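You operate a simulated robot arm through the tools that you are given. There is no shell and no other tool.

The job below is to be done with a simulated robot arm. You get a single attempt, and the scene is never put back.

TASK
Move the brown plug to the grey rail's blue socket and set its gold arc to its brightest.
Fine: rail off before the plug moves and on again after; light the arc with the green button.

The check looks at the end state, three seconds after you hand in, the way a careful person would. Anything else that was tipped, shoved, dropped, spilled or broken makes it a failure.

THE ROBOT
A 7-joint arm with a two-finger parallel gripper, fixed in place. Base frame: the origin is on the floor under the middle of its stand, x ahead of it, y to its left, z up. Lengths are in mm, angles in degrees, forces in N, time in s.
With the tool pointing down near the work surface it reaches from about 300 to 700 mm from the base axis. Its first joint turns from -66.0 to 66.0 degrees. Payload 1.57 kg.
The tool frame sits at the grasp point between the pads (the TCP): z along the fingers, y along the line on which they close. The tips reach 30 mm beyond it. Largest opening 110 mm; finger width 24, thickness 12; the body of the gripper, 48 by 112 mm, starts 78 mm behind the TCP.
Orientation is that of the tool frame in the base frame, as a unit quaternion [x, y, z, w]. With the fingers straight down and closing along the base's y, the tool's x points along the base's -x, its y along +y and its z along -z.

THE INTERFACE
- The arm moves only by the tool jog_arm. Its argument "plan" is a list of rows, each a list of 7 numbers: the turn, a rotation vector about the tool's x, y, z in degrees, then the shift along the tool's x, y, z in mm, then the opening, from 0 (shut) to 1 (fully open). In form: [[ax, ay, az, x, y, z, fingers], ...]. A call has 1 to 20 rows; each row is the pose to reach, as a shift and turn from the pose commanded when the call began, along the tool's axes at that moment. Rows are played at 5 a second. More than 50 mm and 8.6 degrees between two rows, or a gripper value outside its range, and nothing of the call is played. A pose out of reach is approached as far as the arm can. The call stops where the force on the tool passes 40 N (or 10 N more than at its start, if that is more) or the arm is blocked; 0.2 s more then pass. The fingers move at their own pace (about 108 mm/s each) and stop on an object; they squeeze with about 20 N. The grip force told is the motor's: it shows also when the fingers shut on nothing. Time passes only in rows, and 0.2 s behind the last, so rows that repeat a pose let the fingers close. It gives the time, the measured TCP pose, the force on the tool (base axes), the opening and the grip force at its end, in the units of the frame above (readings bear some noise), with the torque about the TCP (base axes, N m) and any sound that the robot's microphone picked up.
- Cameras (640 x 400 px; columns grow to the right, rows downward): "scene" is fixed at [164.5, -388.2, 1400.4]; the picture's right is [0.76, -0.65, 0.00], its down [-0.45, -0.53, -0.72] and it looks along [0.47, 0.55, -0.70] (base axes); focal length 305 px, centre (320, 200). "wrist" rides on the gripper at [70, 16, -141] in the tool frame; the picture's right is [-0.23, 0.97, 0.00], its down [-0.86, -0.20, -0.48] and it looks along [-0.47, -0.11, 0.88] (tool axes); focal length 222 px, centre (320, 200). There is no depth. A picture from a camera that has moved, and an enlarged one, comes with that camera's place and axes in the base frame and with its lens. The place of the scene camera against the robot may be out by one fixed shift of up to 25 mm in any direction.
- snapshot(camera): a new picture of that camera. It takes no simulated time.
- close_up(camera, box): a new picture of the part [left, top, right, bottom] of that camera's present view, enlarged. It takes no simulated time.
- finish_job(): hands the job in; it is judged then, once.

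Nothing tells you positions but the pictures and the camera data. Unless the task says otherwise, let go and move clear before handing in.

The tools are called after "Request:" by a JSON object that holds its "api" and its "payload". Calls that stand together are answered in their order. jog_arm: Moves the arm, as the interface text tells. Its arguments: {"type":"object","properties":{"plan":{"type":"array","items":{"type":"array","items":{"type":"number"}}}},"required":["plan"]} The other tools are called the same way: snapshot (camera) takes a picture; close_up (camera, box) takes an enlarged picture of a part of a camera's view; finish_job () hands the job in.

At the start:

```text
time: 0.0
tool_pos: [413.2, 1.5, 1122.3]
ee_rot: [0.001, 1.0, 0.0, 0.0]
wrist_force: [-0.1, -0.2, 0.1]
wrist_torque: [-0.02, 0.0, -0.01]
opening: 110.0
grip_force: 0.1
```

scene: 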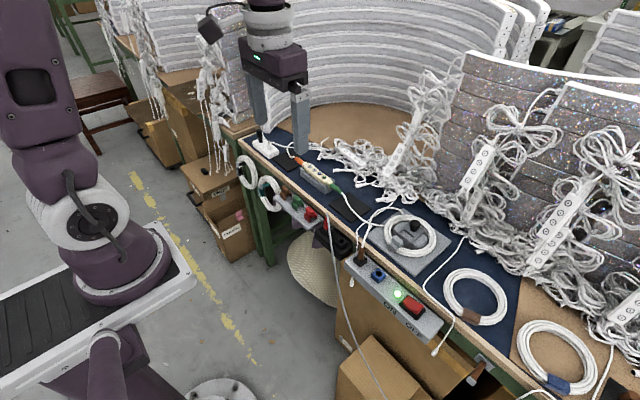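
wrist: 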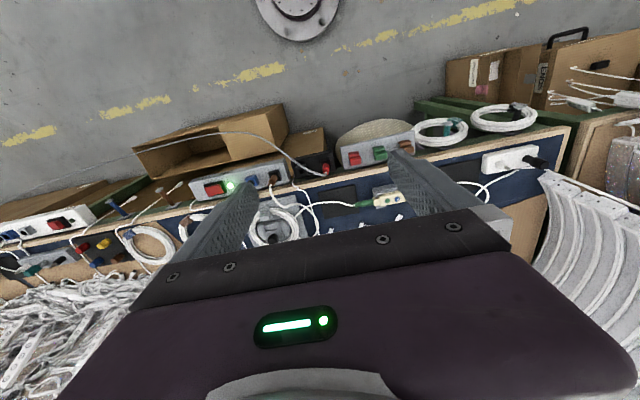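

I see a workbench with several rails with sockets, switches and plugs; the arm is high above it. I'll enlarge the views to identify the grey rail, the brown plug, the gold arc and the green button.

Request:
{"api": "close_up", "payload": {"camera": "scene", "box": [320, 200, 480, 360]}}

Request:
{"api": "close_up", "payload": {"camera": "scene", "box": [220, 120, 380, 260]}}

Request:
{"api": "close_up", "payload": {"camera": "wrist", "box": [130, 100, 350, 260]}}

Request:
{"api": "close_up", "payload": {"camera": "wrist", "box": [320, 80, 580, 240]}}

Request:
{"api": "close_up", "payload": {"camera": "wrist", "box": [0, 160, 200, 300]}}

Request:
{"api": "close_up", "payload": {"camera": "scene", "box": [420, 240, 640, 400]}}

```text
2.50 times, centred on (400, 280) of scene
camera zoom: at [164.5, -388.2, 1400.4], right [0.76, -0.65, 0.0], down [-0.45, -0.53, -0.72], along [0.47, 0.55, -0.7], focal length 763 px, centre (120, 0)
```

zoom: 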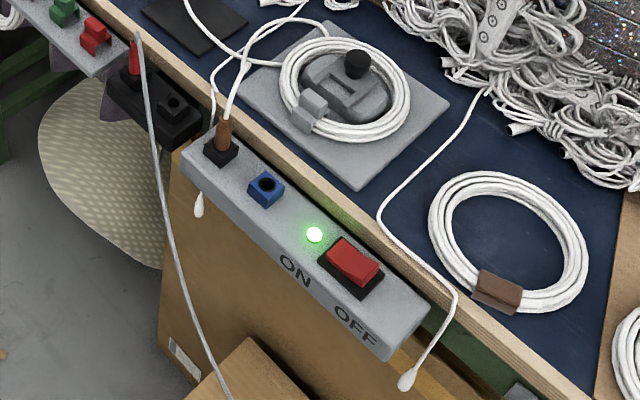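

```text
2.86 times, centred on (300, 190) of scene
camera zoom: at [164.5, -388.2, 1400.4], right [0.76, -0.65, 0.0], down [-0.45, -0.53, -0.72], along [0.47, 0.55, -0.7], focal length 872 px, centre (377, 229)
```

zoom: 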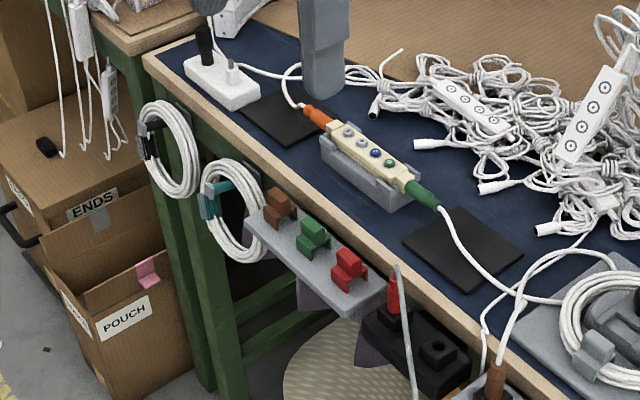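

```text
2.50 times, centred on (240, 180) of wrist
camera zoom: at [343.9, 18.3, 1263.8], right [0.23, 0.97, 0.0], down [0.86, -0.2, 0.48], along [0.47, -0.11, -0.88], focal length 555 px, centre (520, 250)
```

zoom: 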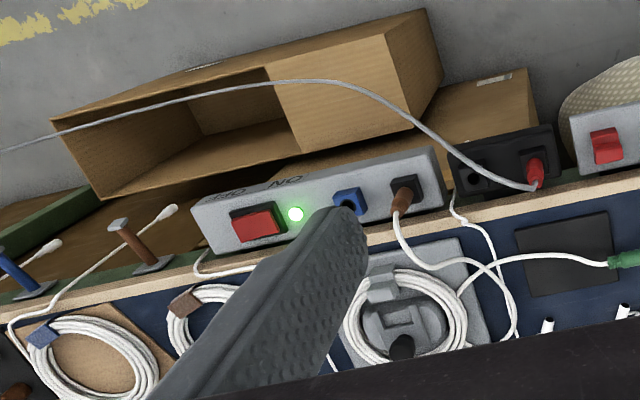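

```text
2.46 times, centred on (450, 160) of wrist
camera zoom: at [343.9, 18.3, 1263.8], right [0.23, 0.97, 0.0], down [0.86, -0.2, 0.48], along [0.47, -0.11, -0.88], focal length 547 px, centre (0, 298)
```

zoom: 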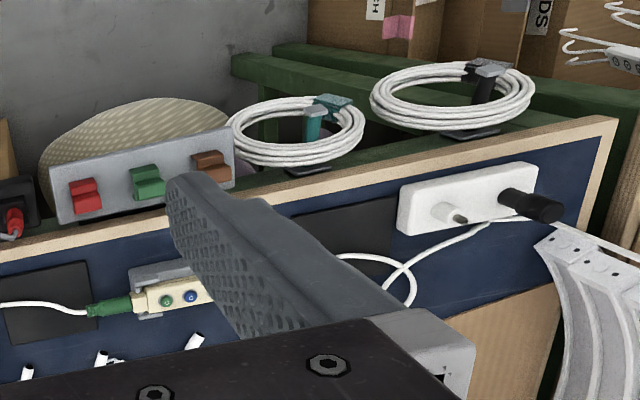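

```text
2.86 times, centred on (100, 230) of wrist
camera zoom: at [343.9, 18.3, 1263.8], right [0.23, 0.97, 0.0], down [0.86, -0.2, 0.48], along [0.47, -0.11, -0.88], focal length 635 px, centre (949, 114)
```

zoom: 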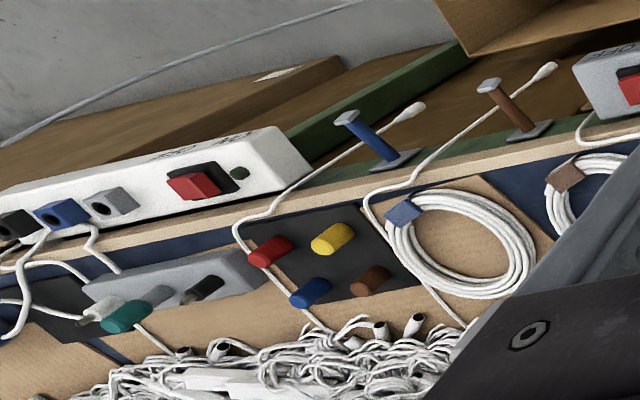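

```text
2.50 times, centred on (530, 320) of scene
camera zoom: at [164.5, -388.2, 1400.4], right [0.76, -0.65, 0.0], down [-0.45, -0.53, -0.72], along [0.47, 0.55, -0.7], focal length 763 px, centre (-205, -100)
```

zoom: 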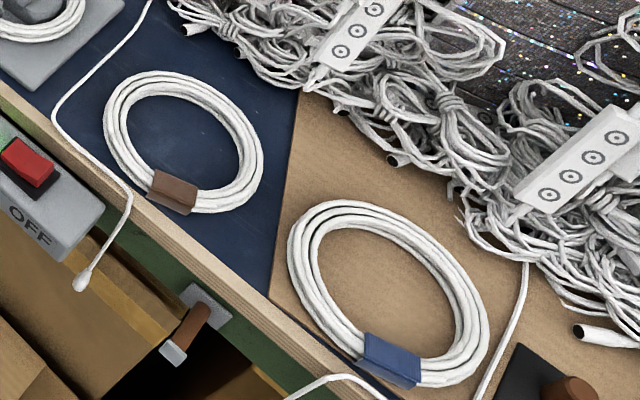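

The grey rail (red rocker, green lamp, ON/OFF, blue socket, brown plug in a black socket) sits at the bench's front edge near (510, -240, 785). I'll enlarge further to see the cream inline controller and what's attached to what.

Request:
{"api": "close_up", "payload": {"camera": "scene", "box": [290, 145, 360, 200]}}

Request:
{"api": "close_up", "payload": {"camera": "scene", "box": [340, 235, 450, 340]}}

Request:
{"api": "close_up", "payload": {"camera": "wrist", "box": [190, 150, 300, 210]}}

Request:
{"api": "close_up", "payload": {"camera": "scene", "box": [260, 170, 340, 240]}}

Request:
{"api": "close_up", "payload": {"camera": "scene", "box": [280, 0, 640, 180]}}

Request:
{"api": "close_up", "payload": {"camera": "scene", "box": [90, 0, 330, 160]}}

```text
7.27 times, centred on (325, 172) of scene
camera zoom: at [164.5, -388.2, 1400.4], right [0.76, -0.65, 0.0], down [-0.45, -0.53, -0.72], along [0.47, 0.55, -0.7], focal length 2219 px, centre (284, 400)
```

zoom: 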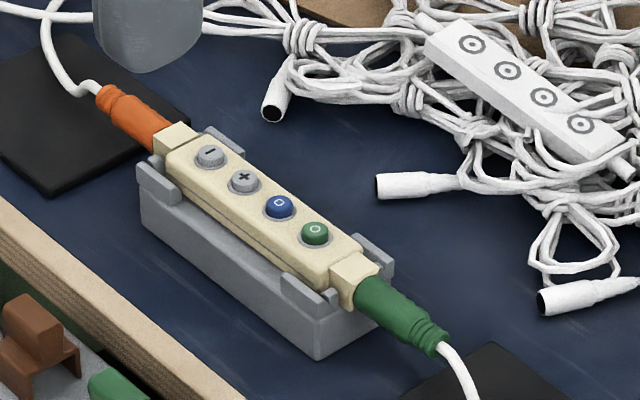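

```text
3.81 times, centred on (395, 288) of scene
camera zoom: at [164.5, -388.2, 1400.4], right [0.76, -0.65, 0.0], down [-0.45, -0.53, -0.72], along [0.47, 0.55, -0.7], focal length 1162 px, centre (34, -133)
```

zoom: 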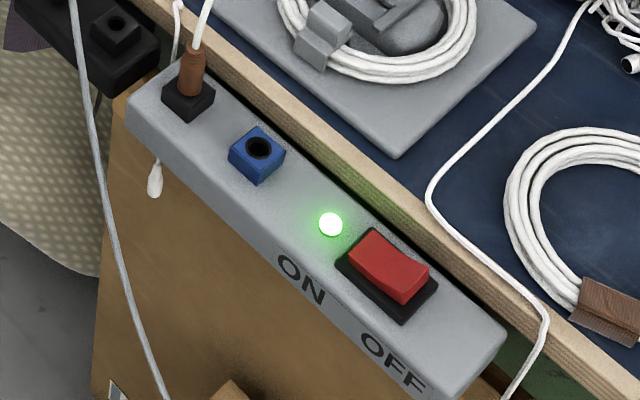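

```text
5.82 times, centred on (245, 180) of wrist
camera zoom: at [343.9, 18.3, 1263.8], right [0.23, 0.97, 0.0], down [0.86, -0.2, 0.48], along [0.47, -0.11, -0.88], focal length 1292 px, centre (756, 316)
```

zoom: 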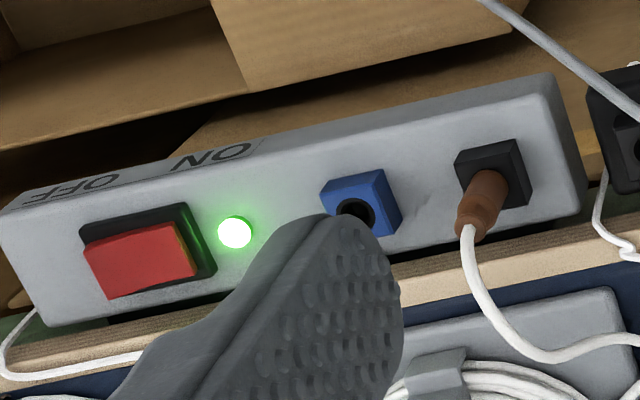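

```text
5.71 times, centred on (300, 205) of scene
camera zoom: at [164.5, -388.2, 1400.4], right [0.76, -0.65, 0.0], down [-0.45, -0.53, -0.72], along [0.47, 0.55, -0.7], focal length 1744 px, centre (434, 171)
```

zoom: 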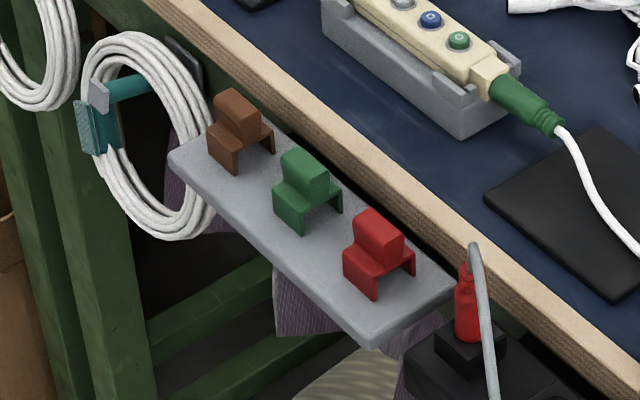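

```text
1.78 times, centred on (460, 90) of scene
camera zoom: at [164.5, -388.2, 1400.4], right [0.76, -0.65, 0.0], down [-0.45, -0.53, -0.72], along [0.47, 0.55, -0.7], focal length 542 px, centre (71, 396)
```

zoom: 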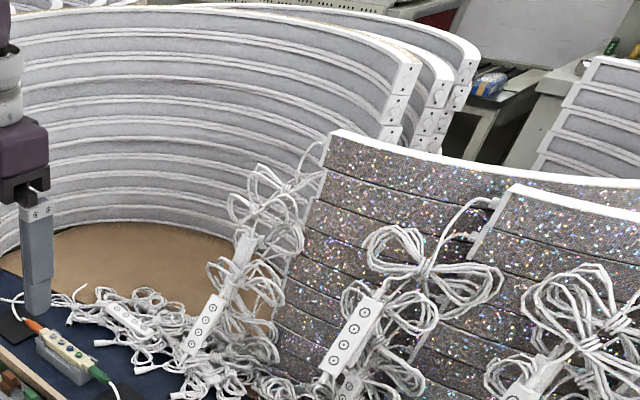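

```text
2.50 times, centred on (210, 80) of scene
camera zoom: at [164.5, -388.2, 1400.4], right [0.76, -0.65, 0.0], down [-0.45, -0.53, -0.72], along [0.47, 0.55, -0.7], focal length 763 px, centre (595, 500)
```

zoom: 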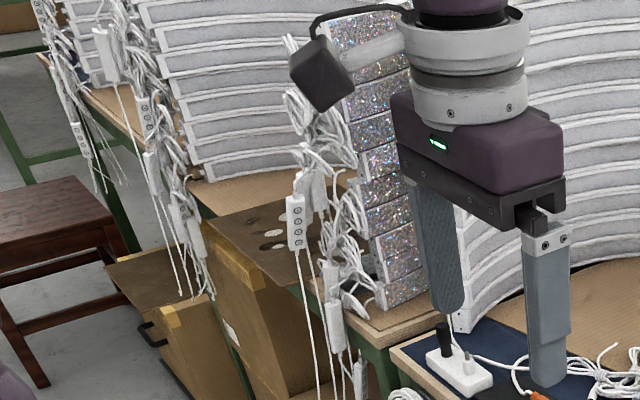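

The inline controller (−, +, blue, green buttons) sits on a stand around (597, 103, 855), and the rail is at about (512, −240, 785). I'll move the gripper closer above the rail with fingers open for a good wrist view.

Request:
{"api": "jog_arm", "payload": {"plan": [[0, 0, 0, 0, -31, 24, 1], [0, 0, 0, 0, -62, 48, 1], [0, 0, 0, 0, -93, 72, 1], [0, 0, 0, 0, -124, 97, 1], [0, 0, 0, 0, -155, 121, 1], [0, 0, 0, 0, -186, 145, 1], [0, 0, 0, 0, -217, 170, 1]]}}

Request:
{"api": "snapshot", "payload": {"camera": "wrist"}}

Request:
{"api": "snapshot", "payload": {"camera": "scene"}}

```text
time: 1.6
tool_pos: [412.6, -216.4, 952.5]
ee_rot: [-0.001, 1.0, 0.0, 0.0]
wrist_force: [-0.5, -0.5, -0.1]
wrist_torque: [0.02, 0.0, 0.01]
opening: 109.9
grip_force: 0.0
```

```text
taken
camera wrist: at [343.7, -199.4, 1093.8], right [0.23, 0.97, 0.0], down [0.85, -0.2, 0.48], along [0.47, -0.11, -0.88], focal length 222 px, centre (320, 200)
```

wrist: 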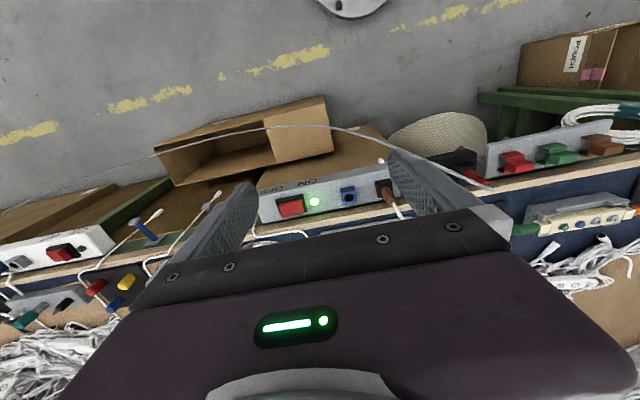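

```text
taken
```

scene: 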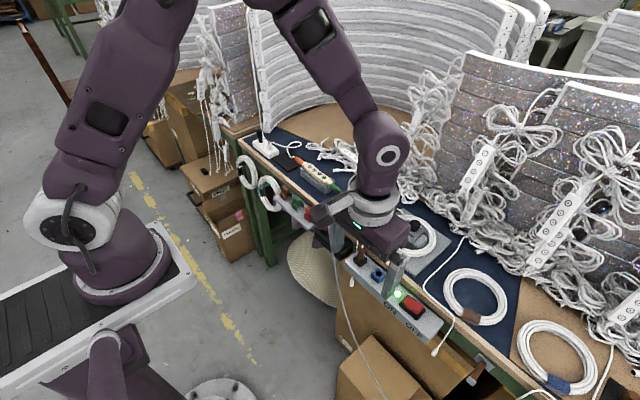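

The rail is right below, with the rocker, lamp, blue socket and brown plug visible between the fingers. I'll enlarge this view for measuring.

Request:
{"api": "close_up", "payload": {"camera": "wrist", "box": [240, 160, 420, 240]}}

Request:
{"api": "close_up", "payload": {"camera": "wrist", "box": [480, 110, 640, 290]}}

Request:
{"api": "close_up", "payload": {"camera": "scene", "box": [330, 220, 430, 300]}}

```text
3.56 times, centred on (330, 200) of wrist
camera zoom: at [343.7, -199.4, 1093.8], right [0.23, 0.97, 0.0], down [0.85, -0.2, 0.48], along [0.47, -0.11, -0.88], focal length 790 px, centre (284, 200)
```

zoom: 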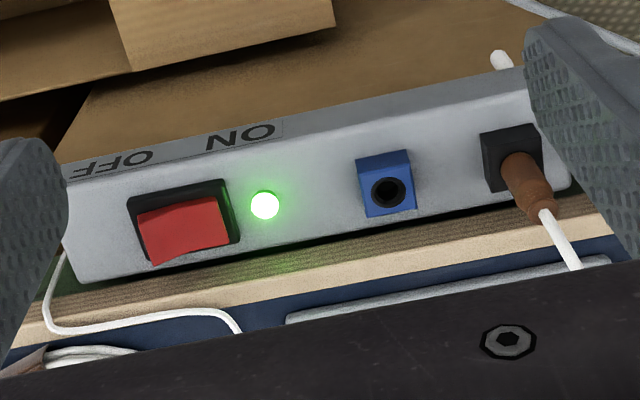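

```text
2.22 times, centred on (560, 200) of wrist
camera zoom: at [343.7, -199.4, 1093.8], right [0.23, 0.97, 0.0], down [0.85, -0.2, 0.48], along [0.47, -0.11, -0.88], focal length 494 px, centre (-213, 200)
```

zoom: 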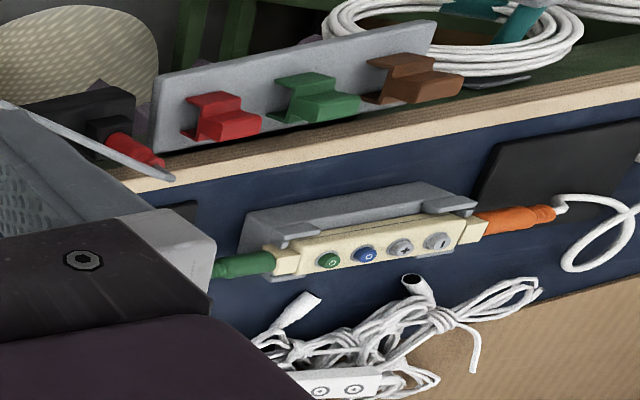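

```text
5.00 times, centred on (380, 260) of scene
camera zoom: at [164.5, -388.2, 1400.4], right [0.76, -0.65, 0.0], down [-0.45, -0.53, -0.72], along [0.47, 0.55, -0.7], focal length 1526 px, centre (20, -100)
```

zoom: 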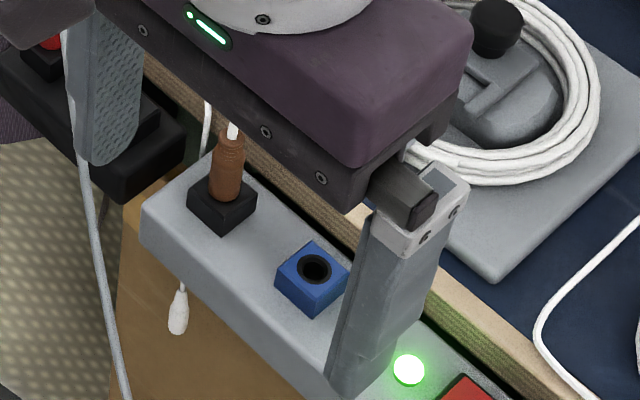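

The rail runs along base y: lamp about (518, −249, 766), blue socket (518, −191, 775), brown plug top (518, −135, 822), rocker centred near (521, −289, 772) with its OFF (−y) end raised. I'll go over the rocker with open fingers to measure it more closely.

Request:
{"api": "jog_arm", "payload": {"plan": [[0, 0, 0, -27, -22, 18, 1], [0, 0, 0, -54, -44, 36, 1], [0, 0, 0, -81, -66, 54, 1], [0, 0, 0, -108, -88, 72, 1], [0, 0, 0, -108, -88, 72, 1]]}}

Request:
{"api": "snapshot", "payload": {"camera": "wrist"}}

Request:
{"api": "close_up", "payload": {"camera": "wrist", "box": [240, 120, 400, 220]}}

Request:
{"api": "close_up", "payload": {"camera": "scene", "box": [330, 220, 460, 340]}}

```text
time: 2.8
tool_pos: [520.9, -304.2, 879.9]
ee_rot: [-0.001, 1.0, 0.001, 0.0]
wrist_force: [0.8, 0.5, -0.7]
wrist_torque: [-0.01, 0.03, -0.01]
opening: 110.0
grip_force: 0.2
```

```text
taken
camera wrist: at [452.6, -287.8, 1021.6], right [0.23, 0.97, 0.0], down [0.86, -0.2, 0.48], along [0.47, -0.11, -0.88], focal length 222 px, centre (320, 200)
```

wrist: 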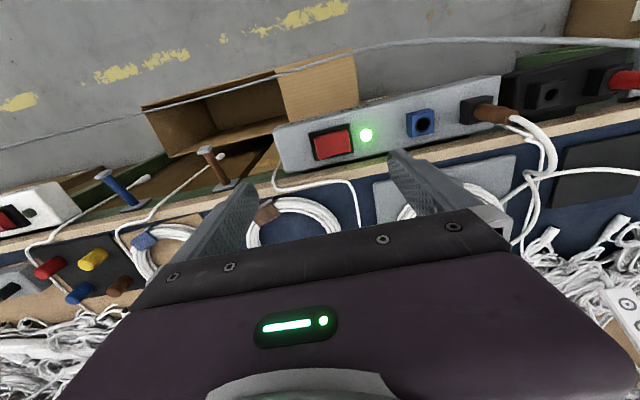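

```text
4.00 times, centred on (320, 170) of wrist
camera zoom: at [452.6, -287.8, 1021.6], right [0.23, 0.97, 0.0], down [0.86, -0.2, 0.48], along [0.47, -0.11, -0.88], focal length 888 px, centre (320, 320)
```

zoom: 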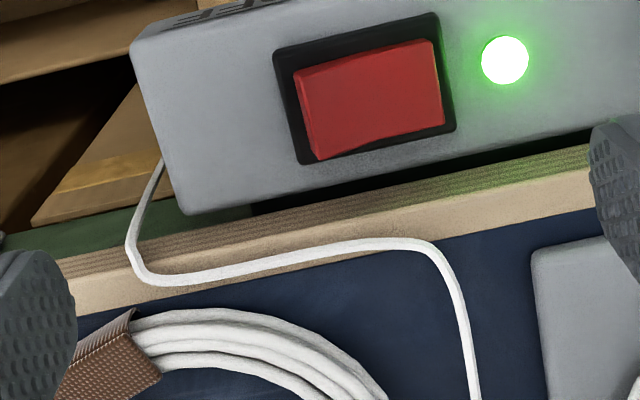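

```text
3.33 times, centred on (395, 280) of scene
camera zoom: at [164.5, -388.2, 1400.4], right [0.76, -0.65, 0.0], down [-0.45, -0.53, -0.72], along [0.47, 0.55, -0.7], focal length 1017 px, centre (70, -67)
```

zoom: 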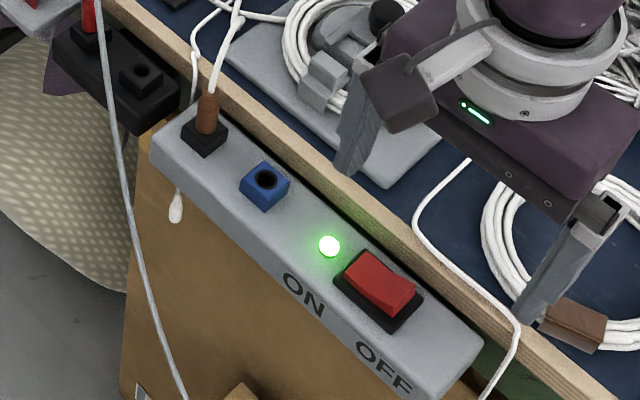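

The rocker frame spans x 501–535, y −313 to −266, top near z 766, with the OFF end (y≈−307) raised. I'll shut the fingers and come down to just above the OFF end.

Request:
{"api": "jog_arm", "payload": {"plan": [[0, 0, 0, 2, -2, 10, 0.0], [0, 0, 0, 2, -2, 20, 0.0], [0, 0, 0, 2, -2, 30, 0.0], [0, 0, 0, 2, -2, 40, 0.0], [0, 0, 0, 2, -2, 50, 0.0], [0, 0, 0, 2, -2, 60, 0.0], [0, 0, 0, 2, -2, 62, 0.0]]}}

Request:
{"api": "close_up", "payload": {"camera": "wrist", "box": [240, 120, 400, 220]}}

Request:
{"api": "close_up", "payload": {"camera": "scene", "box": [360, 250, 460, 340]}}

```text
time: 4.4
tool_pos: [518.6, -305.4, 817.9]
ee_rot: [0.0, 1.0, 0.0, -0.001]
wrist_force: [0.1, 0.2, -0.1]
wrist_torque: [0.02, 0.0, -0.03]
opening: 0.2
grip_force: 19.9
```

```text
4.00 times, centred on (320, 170) of wrist
camera zoom: at [449.9, -288.6, 959.6], right [0.23, 0.97, 0.0], down [0.86, -0.2, 0.48], along [0.47, -0.11, -0.88], focal length 888 px, centre (320, 320)
```

zoom: 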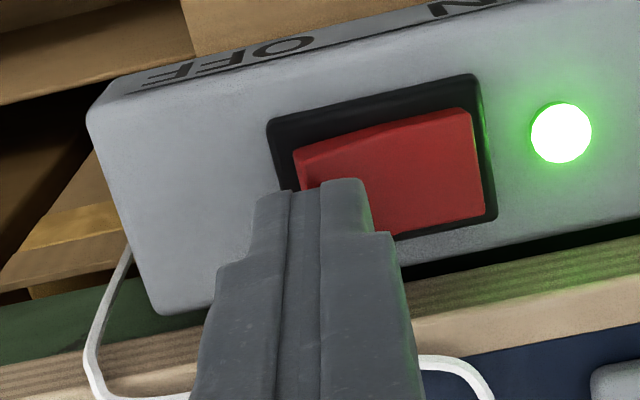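

```text
4.44 times, centred on (410, 295) of scene
camera zoom: at [164.5, -388.2, 1400.4], right [0.76, -0.65, 0.0], down [-0.45, -0.53, -0.72], along [0.47, 0.55, -0.7], focal length 1356 px, centre (-80, -222)
```

zoom: 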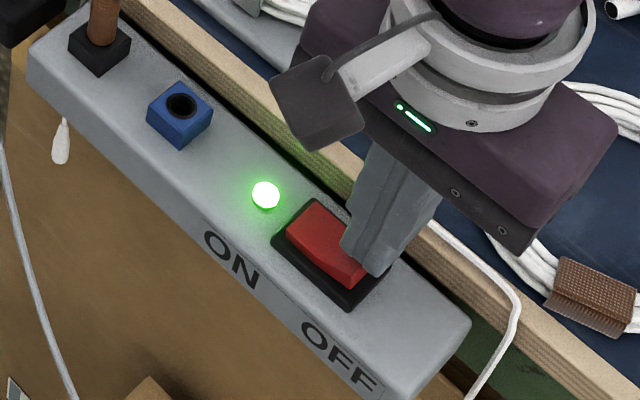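

The shut tips hang right over the OFF end of the rocker, about 10 mm above it. I'll press down in small steps.

Request:
{"api": "jog_arm", "payload": {"plan": [[0, 0, 0, 0, -1, 4, 0], [0, 0, 0, 0, -1, 7, 0], [0, 0, 0, 0, -1, 9, 0], [0, 0, 0, 0, -1, 11, 0], [0, 0, 0, 0, -1, 13, 0], [0, 0, 0, 0, -1, 15, 0], [0, 0, 0, 0, -1, 17, 0], [0, 0, 0, 0, -1, 18, 0]]}}

Request:
{"api": "close_up", "payload": {"camera": "wrist", "box": [240, 120, 400, 220]}}

Request:
{"api": "close_up", "payload": {"camera": "scene", "box": [360, 250, 460, 340]}}

```text
time: 6.0
tool_pos: [520.1, -308.0, 804.6]
ee_rot: [0.0, 1.0, 0.0, 0.0]
wrist_force: [-6.7, 6.0, 14.5]
wrist_torque: [0.25, 0.22, 0.06]
opening: 0.0
grip_force: 19.7
stopped in row 7: the force on the tool passed its limit at 45 N (the readings are from after the stop); the commanded pose is now the measured one
```

```text
4.00 times, centred on (320, 170) of wrist
camera zoom: at [450.2, -289.6, 946.1], right [0.23, 0.97, 0.0], down [0.86, -0.2, 0.48], along [0.47, -0.11, -0.88], focal length 888 px, centre (320, 320)
```

zoom: 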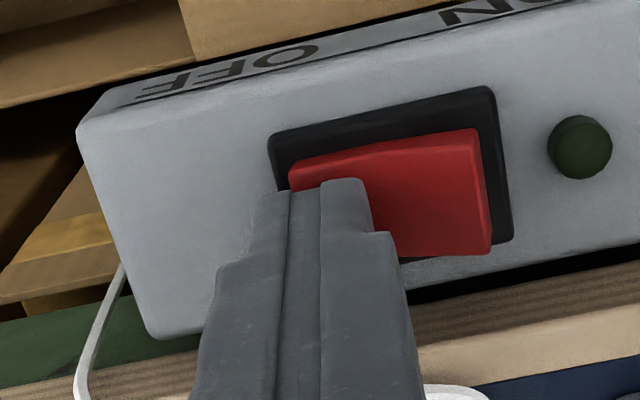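

```text
4.44 times, centred on (410, 295) of scene
camera zoom: at [164.1, -387.9, 1400.5], right [0.76, -0.65, 0.0], down [-0.45, -0.53, -0.72], along [0.47, 0.55, -0.7], focal length 1356 px, centre (-80, -222)
```

zoom: 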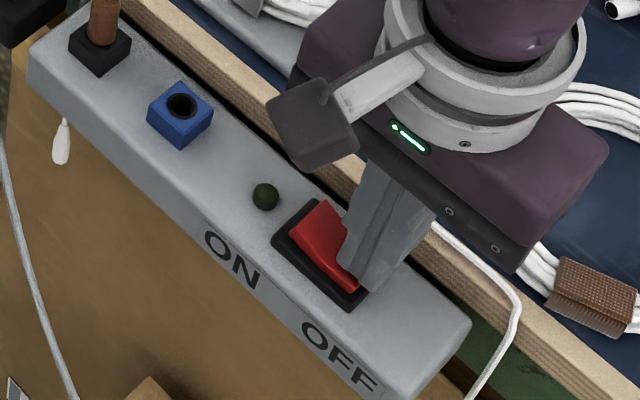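

The lamp went dark, so the rail is off. I'll lift clear and open the fingers to look at the brown plug.

Request:
{"api": "jog_arm", "payload": {"plan": [[0, 0, 0, 0, 0, -20, 0], [0, 0, 0, 0, 0, -60, 0], [0, 0, 0, 0, 0, -105, 0], [0, 0, 0, 0, 0, -145, 0.3], [0, 0, 0, 30, 40, -155, 1], [0, 0, 0, 60, 80, -160, 1], [0, 0, 0, 90, 120, -160, 1], [0, 0, 0, 100, 165, -160, 1], [0, 0, 0, 100, 165, -160, 1]]}}

Request:
{"api": "snapshot", "payload": {"camera": "wrist"}}

Request:
{"api": "close_up", "payload": {"camera": "wrist", "box": [240, 120, 400, 220]}}

Request:
{"api": "close_up", "payload": {"camera": "scene", "box": [330, 200, 450, 290]}}

```text
refused: row 5 steps farther than a row can; nothing moved
```

```text
taken
camera wrist: at [450.2, -289.6, 946.1], right [0.23, 0.97, 0.0], down [0.86, -0.2, 0.48], along [0.47, -0.11, -0.88], focal length 222 px, centre (320, 200)
```

wrist: 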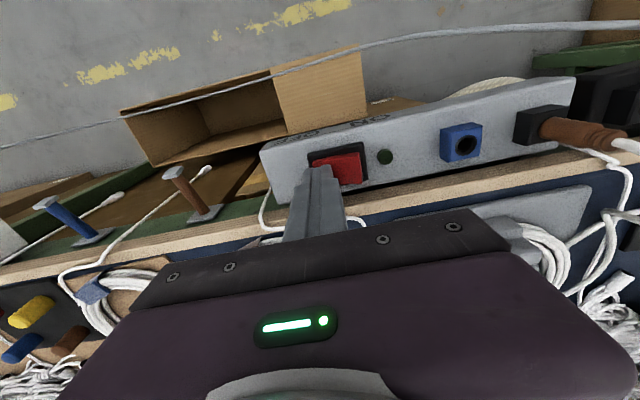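

```text
4.00 times, centred on (320, 170) of wrist
camera zoom: at [450.2, -289.6, 946.1], right [0.23, 0.97, 0.0], down [0.86, -0.2, 0.48], along [0.47, -0.11, -0.88], focal length 888 px, centre (320, 320)
```

zoom: 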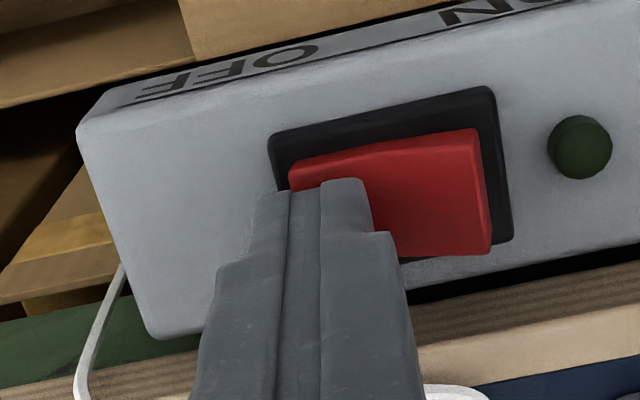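

```text
4.44 times, centred on (390, 245) of scene
camera zoom: at [164.1, -387.9, 1400.5], right [0.76, -0.65, 0.0], down [-0.45, -0.53, -0.72], along [0.47, 0.55, -0.7], focal length 1356 px, centre (9, 0)
```

zoom: 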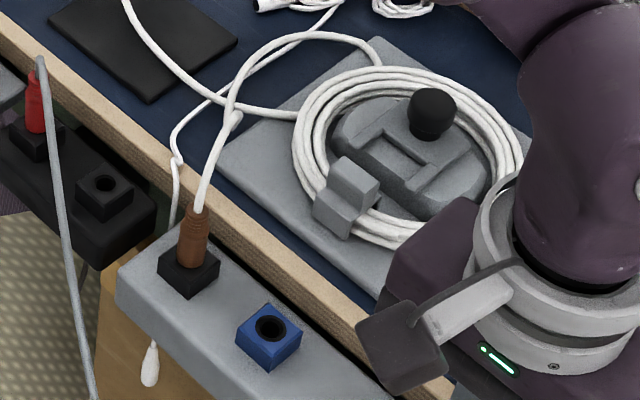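

The view is now clear: the brown plug's cable rises and curves back toward the coil, and a loose white cable hangs past the rail's +y end. I'll lift away in smaller steps and look from the plug's side.

Request:
{"api": "jog_arm", "payload": {"plan": [[0, 0, 0, 0, 0, -20, 0], [0, 0, 0, 0, 0, -60, 0], [0, 0, 0, 0, 0, -105, 0], [0, 0, 0, 0, 0, -145, 0.3], [0, 0, 0, 25, 35, -150, 1], [0, 0, 0, 50, 70, -155, 1], [0, 0, 0, 75, 105, -155, 1], [0, 0, 0, 100, 140, -155, 1], [0, 0, 0, 100, 165, -155, 1], [0, 0, 0, 100, 165, -155, 1]]}}

Request:
{"api": "snapshot", "payload": {"camera": "wrist"}}

Request:
{"api": "close_up", "payload": {"camera": "wrist", "box": [240, 150, 400, 250]}}

Request:
{"api": "close_up", "payload": {"camera": "scene", "box": [330, 200, 450, 290]}}

```text
time: 8.2
tool_pos: [418.7, -141.8, 959.3]
ee_rot: [-0.001, 1.0, 0.0, -0.001]
wrist_force: [0.5, -0.6, 0.6]
wrist_torque: [0.03, 0.01, 0.02]
opening: 109.8
grip_force: 0.1
```

```text
taken
camera wrist: at [350.3, -125.1, 1099.7], right [0.23, 0.97, 0.0], down [0.85, -0.2, 0.48], along [0.47, -0.11, -0.88], focal length 222 px, centre (320, 200)
```

wrist: 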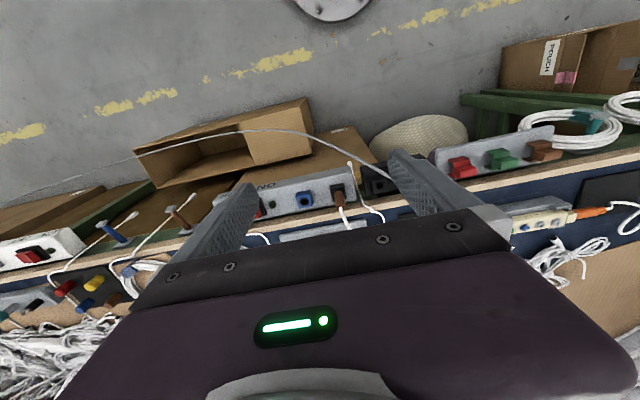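

```text
4.00 times, centred on (320, 200) of wrist
camera zoom: at [350.3, -125.1, 1099.7], right [0.23, 0.97, 0.0], down [0.85, -0.2, 0.48], along [0.47, -0.11, -0.88], focal length 888 px, centre (320, 200)
```

zoom: 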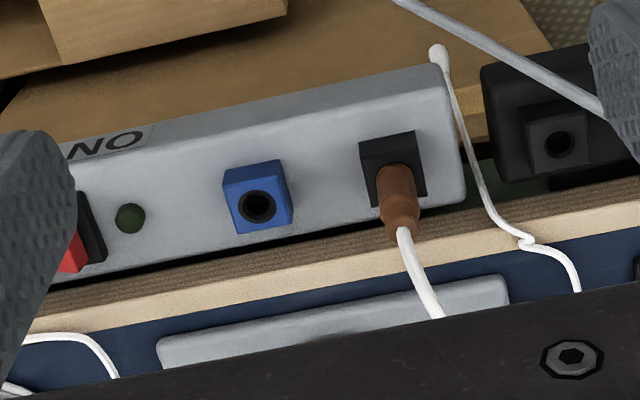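

```text
4.44 times, centred on (390, 245) of scene
camera zoom: at [164.5, -388.2, 1400.4], right [0.76, -0.65, 0.0], down [-0.45, -0.53, -0.72], along [0.47, 0.55, -0.7], focal length 1356 px, centre (9, 0)
```

zoom: 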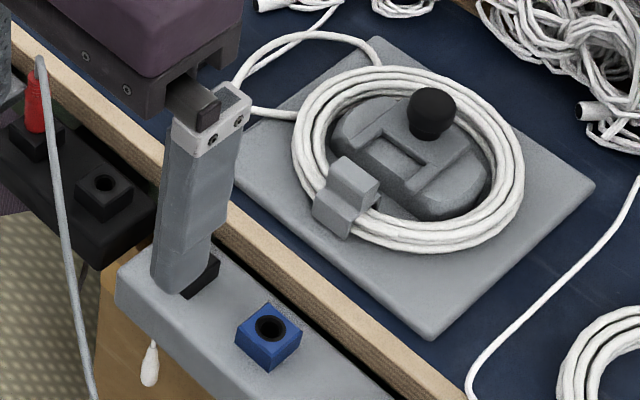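

The brown plug stands in the black socket at about (517.5, −133.3), from z≈779 up to z≈820, with the blue socket hole at (517.8, −191, 778.7). I'll move over the plug with a 30 mm opening, staying clear of the loose cable at y≈−99.

Request:
{"api": "jog_arm", "payload": {"plan": [[0, 0, 0, -25, 2, 0, 0.27], [0, 0, 0, -50, 4, 0, 0.27], [0, 0, 0, -75, 6, 0, 0.27], [0, 0, 0, -98.8, 8.5, 0, 0.27], [0, 0, 0, -98.8, 8.5, 30, 0.27], [0, 0, 0, -98.8, 8.5, 59, 0.27], [0, 0, 0, -98.8, 8.5, 59, 0.27]]}}

Request:
{"api": "snapshot", "payload": {"camera": "wrist"}}

Request:
{"api": "close_up", "payload": {"camera": "wrist", "box": [240, 110, 400, 210]}}

Request:
{"api": "close_up", "payload": {"camera": "scene", "box": [330, 190, 430, 280]}}

```text
time: 9.8
tool_pos: [517.7, -133.0, 900.7]
ee_rot: [0.0, 1.0, 0.0, -0.001]
wrist_force: [1.5, 1.1, -0.2]
wrist_torque: [-0.01, -0.02, 0.0]
opening: 29.9
grip_force: 0.0
```

```text
taken
camera wrist: at [448.6, -116.3, 1041.2], right [0.23, 0.97, 0.0], down [0.85, -0.2, 0.48], along [0.47, -0.11, -0.88], focal length 222 px, centre (320, 200)
```

wrist: 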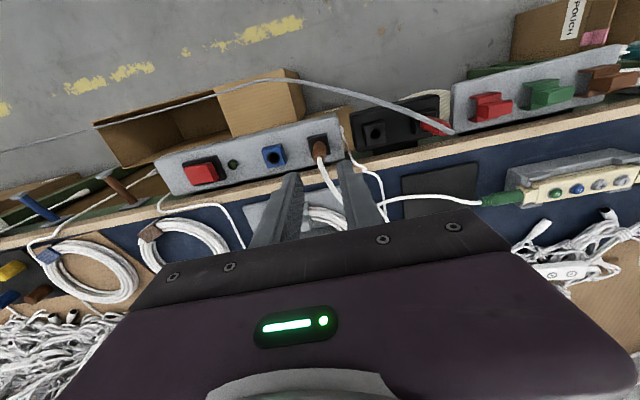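

```text
4.00 times, centred on (320, 160) of wrist
camera zoom: at [448.6, -116.3, 1041.2], right [0.23, 0.97, 0.0], down [0.85, -0.2, 0.48], along [0.47, -0.11, -0.88], focal length 888 px, centre (320, 360)
```

zoom: 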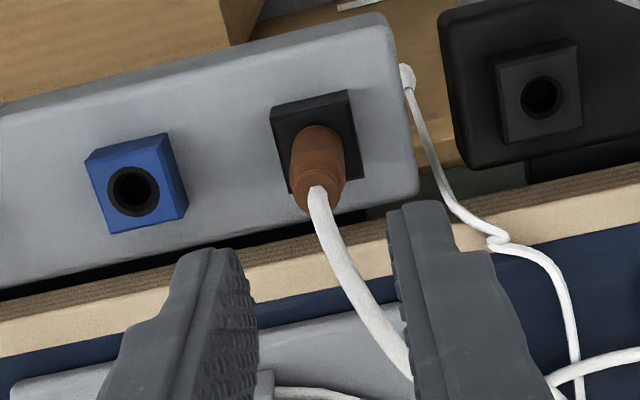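

```text
4.44 times, centred on (380, 235) of scene
camera zoom: at [164.5, -388.2, 1400.4], right [0.76, -0.65, 0.0], down [-0.45, -0.53, -0.72], along [0.47, 0.55, -0.7], focal length 1356 px, centre (53, 44)
```

zoom: 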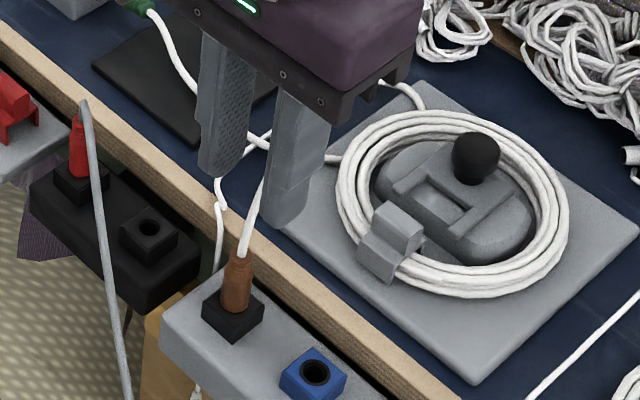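

The plug sits centred between the fingers and its cable exits toward +x, free of both. I'll go straight down until the tips are just above the socket block.

Request:
{"api": "jog_arm", "payload": {"plan": [[0, 0, 0, 0, 0, 20, 0.27], [0, 0, 0, 0, 0, 40, 0.27], [0, 0, 0, 0, 0, 60, 0.27], [0, 0, 0, 0, 0, 75, 0.27], [0, 0, 0, 0, 0, 84, 0.27], [0, 0, 0, 0, 0, 88, 0.27], [0, 0, 0, 0, 0, 88, 0.27]]}}

Request:
{"api": "close_up", "payload": {"camera": "wrist", "box": [240, 130, 400, 230]}}

Request:
{"api": "close_up", "payload": {"camera": "scene", "box": [330, 190, 430, 280]}}

```text
time: 11.4
tool_pos: [518.1, -133.5, 812.3]
ee_rot: [-0.001, 1.0, -0.002, 0.0]
wrist_force: [0.4, 0.3, -0.7]
wrist_torque: [0.0, 0.0, -0.02]
opening: 29.7
grip_force: 0.0
```

```text
4.00 times, centred on (320, 180) of wrist
camera zoom: at [449.4, -116.3, 953.4], right [0.23, 0.97, 0.0], down [0.85, -0.2, 0.48], along [0.47, -0.11, -0.88], focal length 888 px, centre (320, 280)
```

zoom: 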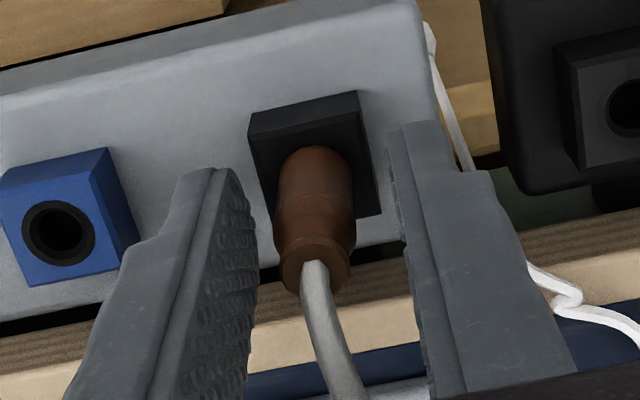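

```text
4.44 times, centred on (380, 235) of scene
camera zoom: at [164.5, -388.2, 1400.4], right [0.76, -0.65, 0.0], down [-0.45, -0.53, -0.72], along [0.47, 0.55, -0.7], focal length 1356 px, centre (53, 44)
```

zoom: 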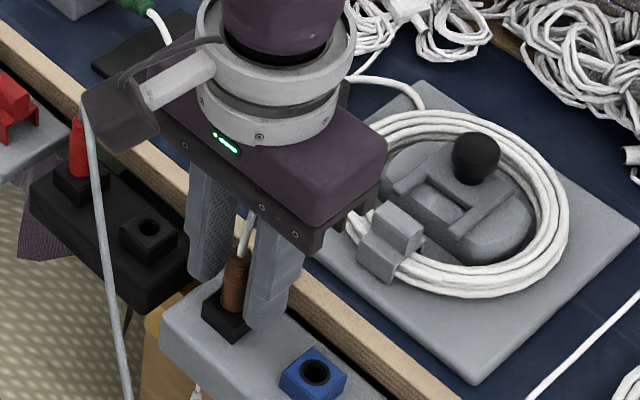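

The plug is between the pads, tips just above the black socket. I'll close on it.

Request:
{"api": "jog_arm", "payload": {"plan": [[0, 0, 0, 0, 0, 0, 0.1], [0, 0, 0, 0, 0, 0, 0], [0, 0, 0, 0, 0, 0, 0], [0, 0, 0, 0, 0, 0, 0]]}}

Request:
{"api": "close_up", "payload": {"camera": "wrist", "box": [240, 130, 400, 230]}}

```text
time: 12.4
tool_pos: [517.9, -134.8, 811.8]
ee_rot: [0.0, 1.0, -0.001, -0.001]
wrist_force: [0.1, -10.1, -2.6]
wrist_torque: [-0.14, -0.02, -0.02]
opening: 13.7
grip_force: 19.9
```

```text
4.00 times, centred on (320, 180) of wrist
camera zoom: at [449.4, -116.9, 953.5], right [0.23, 0.97, 0.0], down [0.85, -0.2, 0.48], along [0.47, -0.11, -0.88], focal length 888 px, centre (320, 280)
```

zoom: 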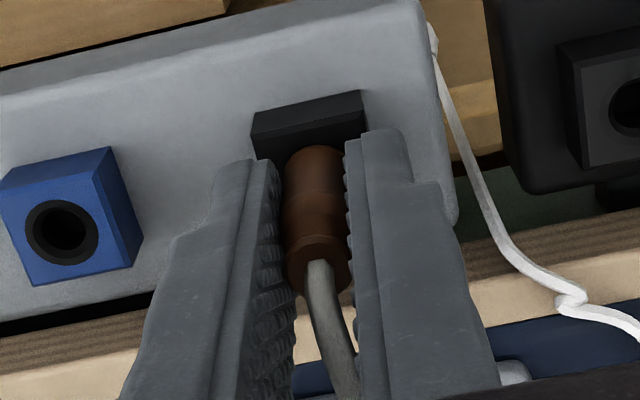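

The plug is gripped (13.7 mm). I'll ease off the sideways load and pull straight up in small steps.

Request:
{"api": "jog_arm", "payload": {"plan": [[0, 0, 0, 0, -1, 0, 0], [0, 0, 0, 0, -1, -3, 0], [0, 0, 0, 0, -1, -6, 0], [0, 0, 0, 0, -1, -10, 0], [0, 0, 0, 0, -1, -15, 0], [0, 0, 0, 0, -1, -22, 0], [0, 0, 0, 0, -1, -30, 0], [0, 0, 0, 0, -1, -40, 0], [0, 0, 0, 0, -1, -45, 0], [0, 0, 0, 0, -1, -45, 0]]}}

Request:
{"api": "close_up", "payload": {"camera": "wrist", "box": [240, 110, 400, 210]}}

Request:
{"api": "close_up", "payload": {"camera": "scene", "box": [330, 190, 430, 280]}}

```text
time: 14.6
tool_pos: [518.0, -133.5, 856.6]
ee_rot: [0.0, 1.0, -0.001, 0.0]
wrist_force: [-0.5, -0.5, -0.3]
wrist_torque: [0.0, 0.01, 0.01]
opening: 13.6
grip_force: 19.8
```

```text
4.00 times, centred on (320, 160) of wrist
camera zoom: at [448.9, -117.3, 998.1], right [0.23, 0.97, 0.0], down [0.85, -0.2, 0.48], along [0.47, -0.11, -0.88], focal length 888 px, centre (320, 360)
```

zoom: 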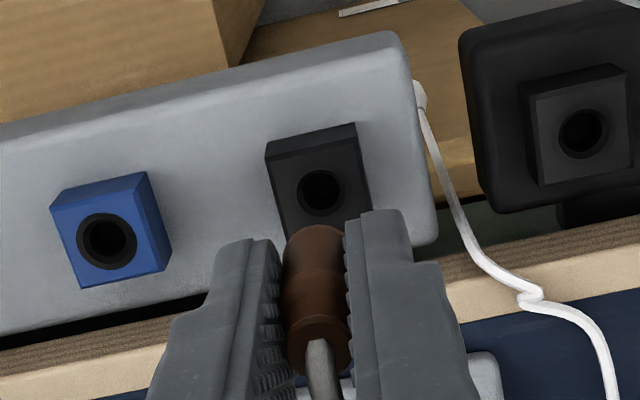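

```text
4.44 times, centred on (380, 235) of scene
camera zoom: at [164.5, -388.2, 1400.4], right [0.76, -0.65, 0.0], down [-0.45, -0.53, -0.72], along [0.47, 0.55, -0.7], focal length 1356 px, centre (53, 44)
```

zoom: 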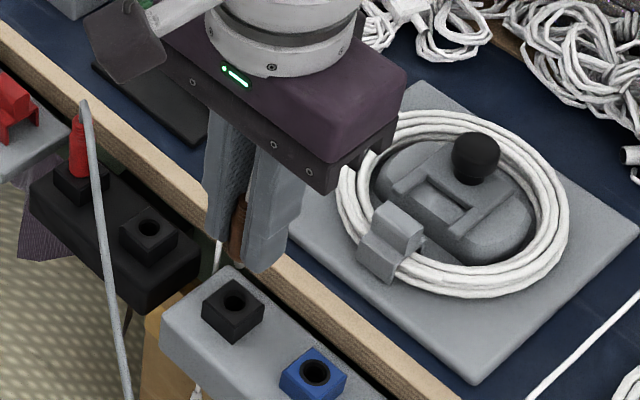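

The plug is out; black hole at (517.9, −133.1) and blue hole at (518.1, −190.8), so the pitch is about 57.8 mm along −y. I'll shift over the blue socket at this height.

Request:
{"api": "jog_arm", "payload": {"plan": [[0, 0, 0, 0, -12, 0, 0], [0, 0, 0, 0, -24, 0, 0], [0, 0, 0, 0, -36, 0, 0], [0, 0, 0, 0, -48, 0, 0], [0, 0, 0, 0, -57.8, 0, 0], [0, 0, 0, 0, -57.8, 0, 0], [0, 0, 0, 0, -57.8, 0, 0]]}}

Request:
{"api": "close_up", "payload": {"camera": "wrist", "box": [240, 110, 400, 210]}}

Request:
{"api": "close_up", "payload": {"camera": "scene", "box": [330, 190, 450, 290]}}

```text
time: 16.2
tool_pos: [518.7, -192.0, 857.9]
ee_rot: [0.0, 1.0, 0.0, 0.0]
wrist_force: [-0.7, 0.1, 0.1]
wrist_torque: [-0.01, 0.0, 0.0]
opening: 13.5
grip_force: 20.0
```

```text
4.00 times, centred on (320, 160) of wrist
camera zoom: at [448.8, -175.1, 998.3], right [0.23, 0.97, 0.0], down [0.85, -0.2, 0.48], along [0.47, -0.11, -0.88], focal length 888 px, centre (320, 360)
```

zoom: 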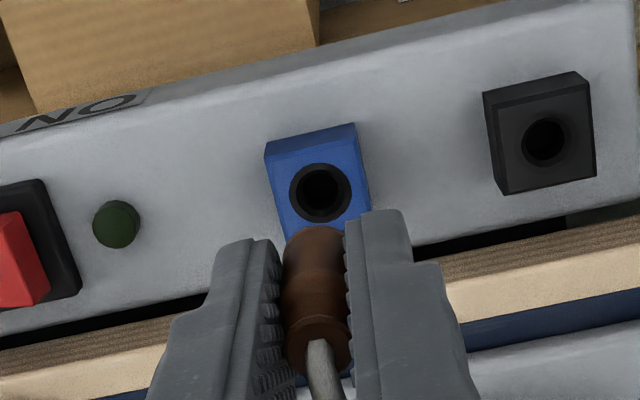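

```text
4.00 times, centred on (390, 240) of scene
camera zoom: at [164.5, -388.2, 1400.4], right [0.76, -0.65, 0.0], down [-0.45, -0.53, -0.72], along [0.47, 0.55, -0.7], focal length 1221 px, centre (40, 40)
```

zoom: 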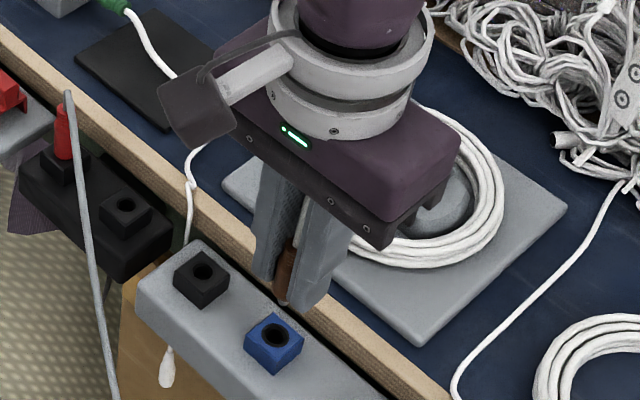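

The blue hole now appears exactly where the black hole appeared after extraction, so the plug is aligned. I'll push down by the same 45 mm in small steps.

Request:
{"api": "jog_arm", "payload": {"plan": [[0, 0, 0, 0, 0, 10, 0], [0, 0, 0, 0, 0, 17, 0], [0, 0, 0, 0, 0, 22, 0], [0, 0, 0, 0, 0, 26, 0], [0, 0, 0, 0, 0, 29, 0], [0, 0, 0, 0, 0, 32, 0], [0, 0, 0, 0, 0, 35, 0], [0, 0, 0, 0, 0, 37, 0], [0, 0, 0, 0, 0, 39, 0], [0, 0, 0, 0, 0, 41, 0], [0, 0, 0, 0, 0, 43, 0], [0, 0, 0, 0, 0, 45, 0], [0, 0, 0, 0, 0, 45.5, 0]]}}

Request:
{"api": "close_up", "payload": {"camera": "wrist", "box": [240, 110, 400, 210]}}

Request:
{"api": "close_up", "payload": {"camera": "scene", "box": [330, 190, 450, 290]}}

```text
time: 19.0
tool_pos: [517.8, -192.7, 811.7]
ee_rot: [0.0, 1.0, -0.001, 0.001]
wrist_force: [-2.5, 1.3, 18.1]
wrist_torque: [0.05, 0.08, 0.0]
opening: 13.5
grip_force: 19.8
```

```text
4.00 times, centred on (320, 160) of wrist
camera zoom: at [449.2, -175.0, 953.5], right [0.23, 0.97, 0.0], down [0.85, -0.2, 0.48], along [0.47, -0.11, -0.88], focal length 888 px, centre (320, 360)
```

zoom: 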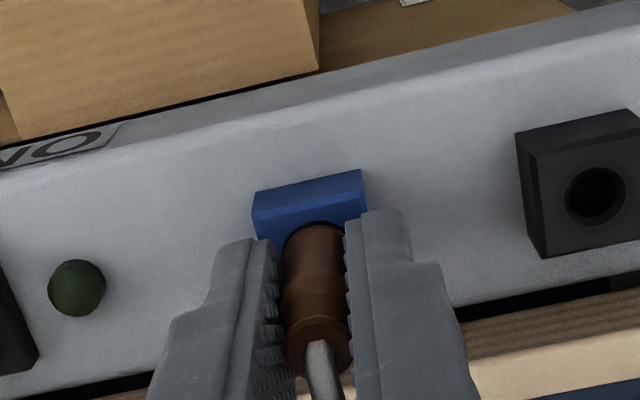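

```text
4.00 times, centred on (390, 240) of scene
camera zoom: at [164.2, -388.0, 1400.5], right [0.76, -0.65, 0.0], down [-0.45, -0.53, -0.72], along [0.47, 0.55, -0.7], focal length 1221 px, centre (40, 40)
```

zoom: 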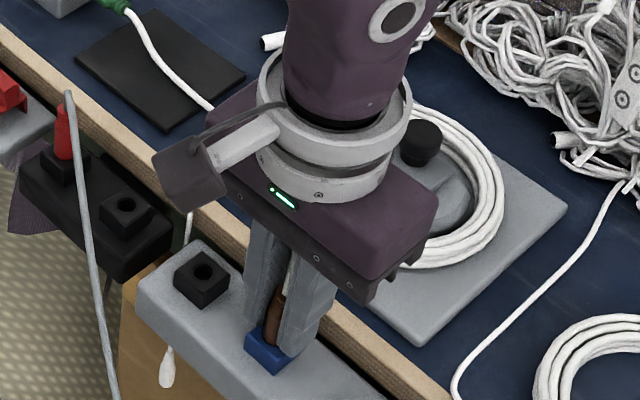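

The plug is back at the same height as in its original socket with about 18 N of push. I'll press slightly more to confirm it's fully seated.

Request:
{"api": "jog_arm", "payload": {"plan": [[0, 0, 0, 0, 0, 1, 0], [0, 0, 0, 0, 0, 1.5, 0], [0, 0, 0, 0, 0, 1.5, 0]]}}

Request:
{"api": "close_up", "payload": {"camera": "wrist", "box": [240, 110, 400, 210]}}

```text
time: 19.8
tool_pos: [519.2, -191.9, 809.0]
ee_rot: [0.0, 1.0, -0.001, 0.001]
wrist_force: [0.6, -0.4, 17.3]
wrist_torque: [-0.01, -0.05, 0.01]
opening: 13.3
grip_force: 20.3
```

```text
4.00 times, centred on (320, 160) of wrist
camera zoom: at [449.3, -175.0, 951.3], right [0.23, 0.97, 0.0], down [0.85, -0.2, 0.48], along [0.47, -0.11, -0.88], focal length 888 px, centre (320, 360)
```

zoom: 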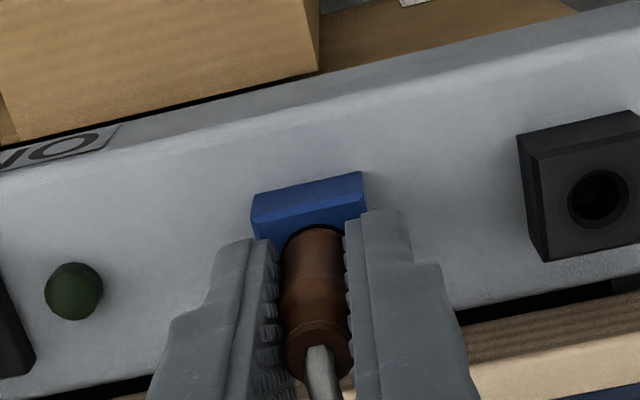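

The force stayed near 17 N while the fingers slid a little on the barrel, so the plug appears bottomed. I'll let go, rise straight up and check its seating.

Request:
{"api": "jog_arm", "payload": {"plan": [[0, 0, 0, 0, 0, -1, 0.15], [0, 0, 0, 0, 0, -1, 0.27], [0, 0, 0, 0, 0, -1, 0.27], [0, 0, 0, 0, 0, -15, 0.27], [0, 0, 0, 0, 0, -40, 0.27], [0, 0, 0, 0, 0, -70, 0.27], [0, 0, 0, 0, 0, -100, 0.27], [0, 0, 0, 0, 0, -130, 0.27], [0, 0, 0, 0, 0, -150, 0.27]]}}

Request:
{"api": "snapshot", "payload": {"camera": "wrist"}}

Request:
{"api": "close_up", "payload": {"camera": "wrist", "box": [240, 90, 400, 190]}}

Request:
{"api": "close_up", "payload": {"camera": "scene", "box": [330, 190, 450, 290]}}

```text
time: 21.8
tool_pos: [518.4, -192.6, 962.3]
ee_rot: [0.0, 1.0, -0.001, 0.0]
wrist_force: [0.3, -0.3, -0.5]
wrist_torque: [0.01, -0.03, 0.0]
opening: 29.7
grip_force: 0.0
```

```text
taken
camera wrist: at [449.1, -174.9, 1102.1], right [0.23, 0.97, 0.0], down [0.85, -0.2, 0.48], along [0.47, -0.11, -0.88], focal length 222 px, centre (320, 200)
```

wrist: 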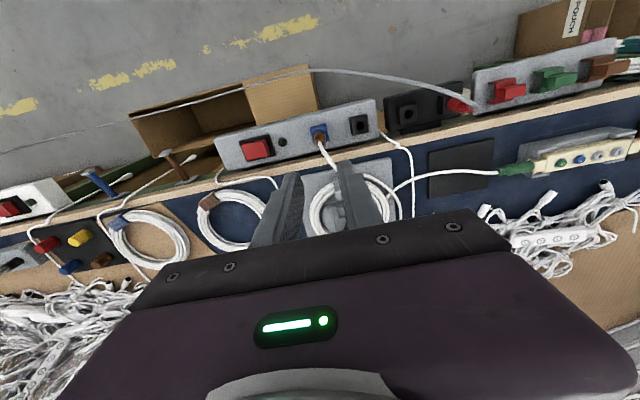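

```text
4.00 times, centred on (320, 140) of wrist
camera zoom: at [449.1, -174.9, 1102.1], right [0.23, 0.97, 0.0], down [0.85, -0.2, 0.48], along [0.47, -0.11, -0.88], focal length 888 px, centre (320, 440)
```

zoom: 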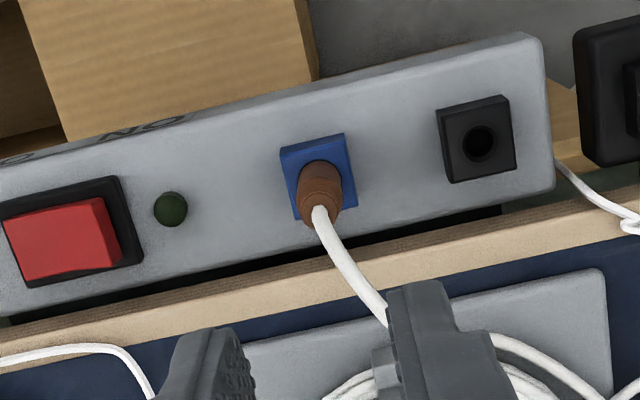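

```text
4.00 times, centred on (390, 240) of scene
camera zoom: at [164.5, -388.2, 1400.4], right [0.76, -0.65, 0.0], down [-0.45, -0.53, -0.72], along [0.47, 0.55, -0.7], focal length 1221 px, centre (40, 40)
```

zoom: 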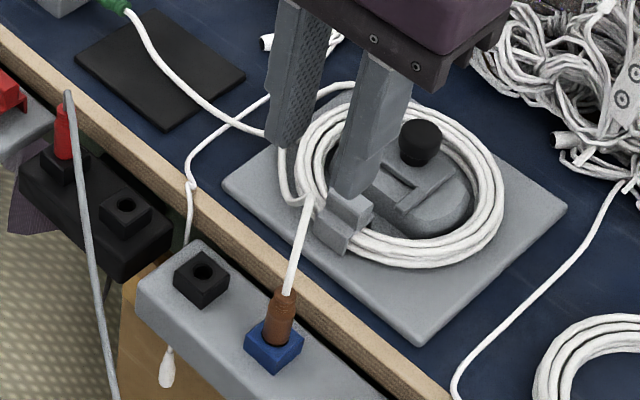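

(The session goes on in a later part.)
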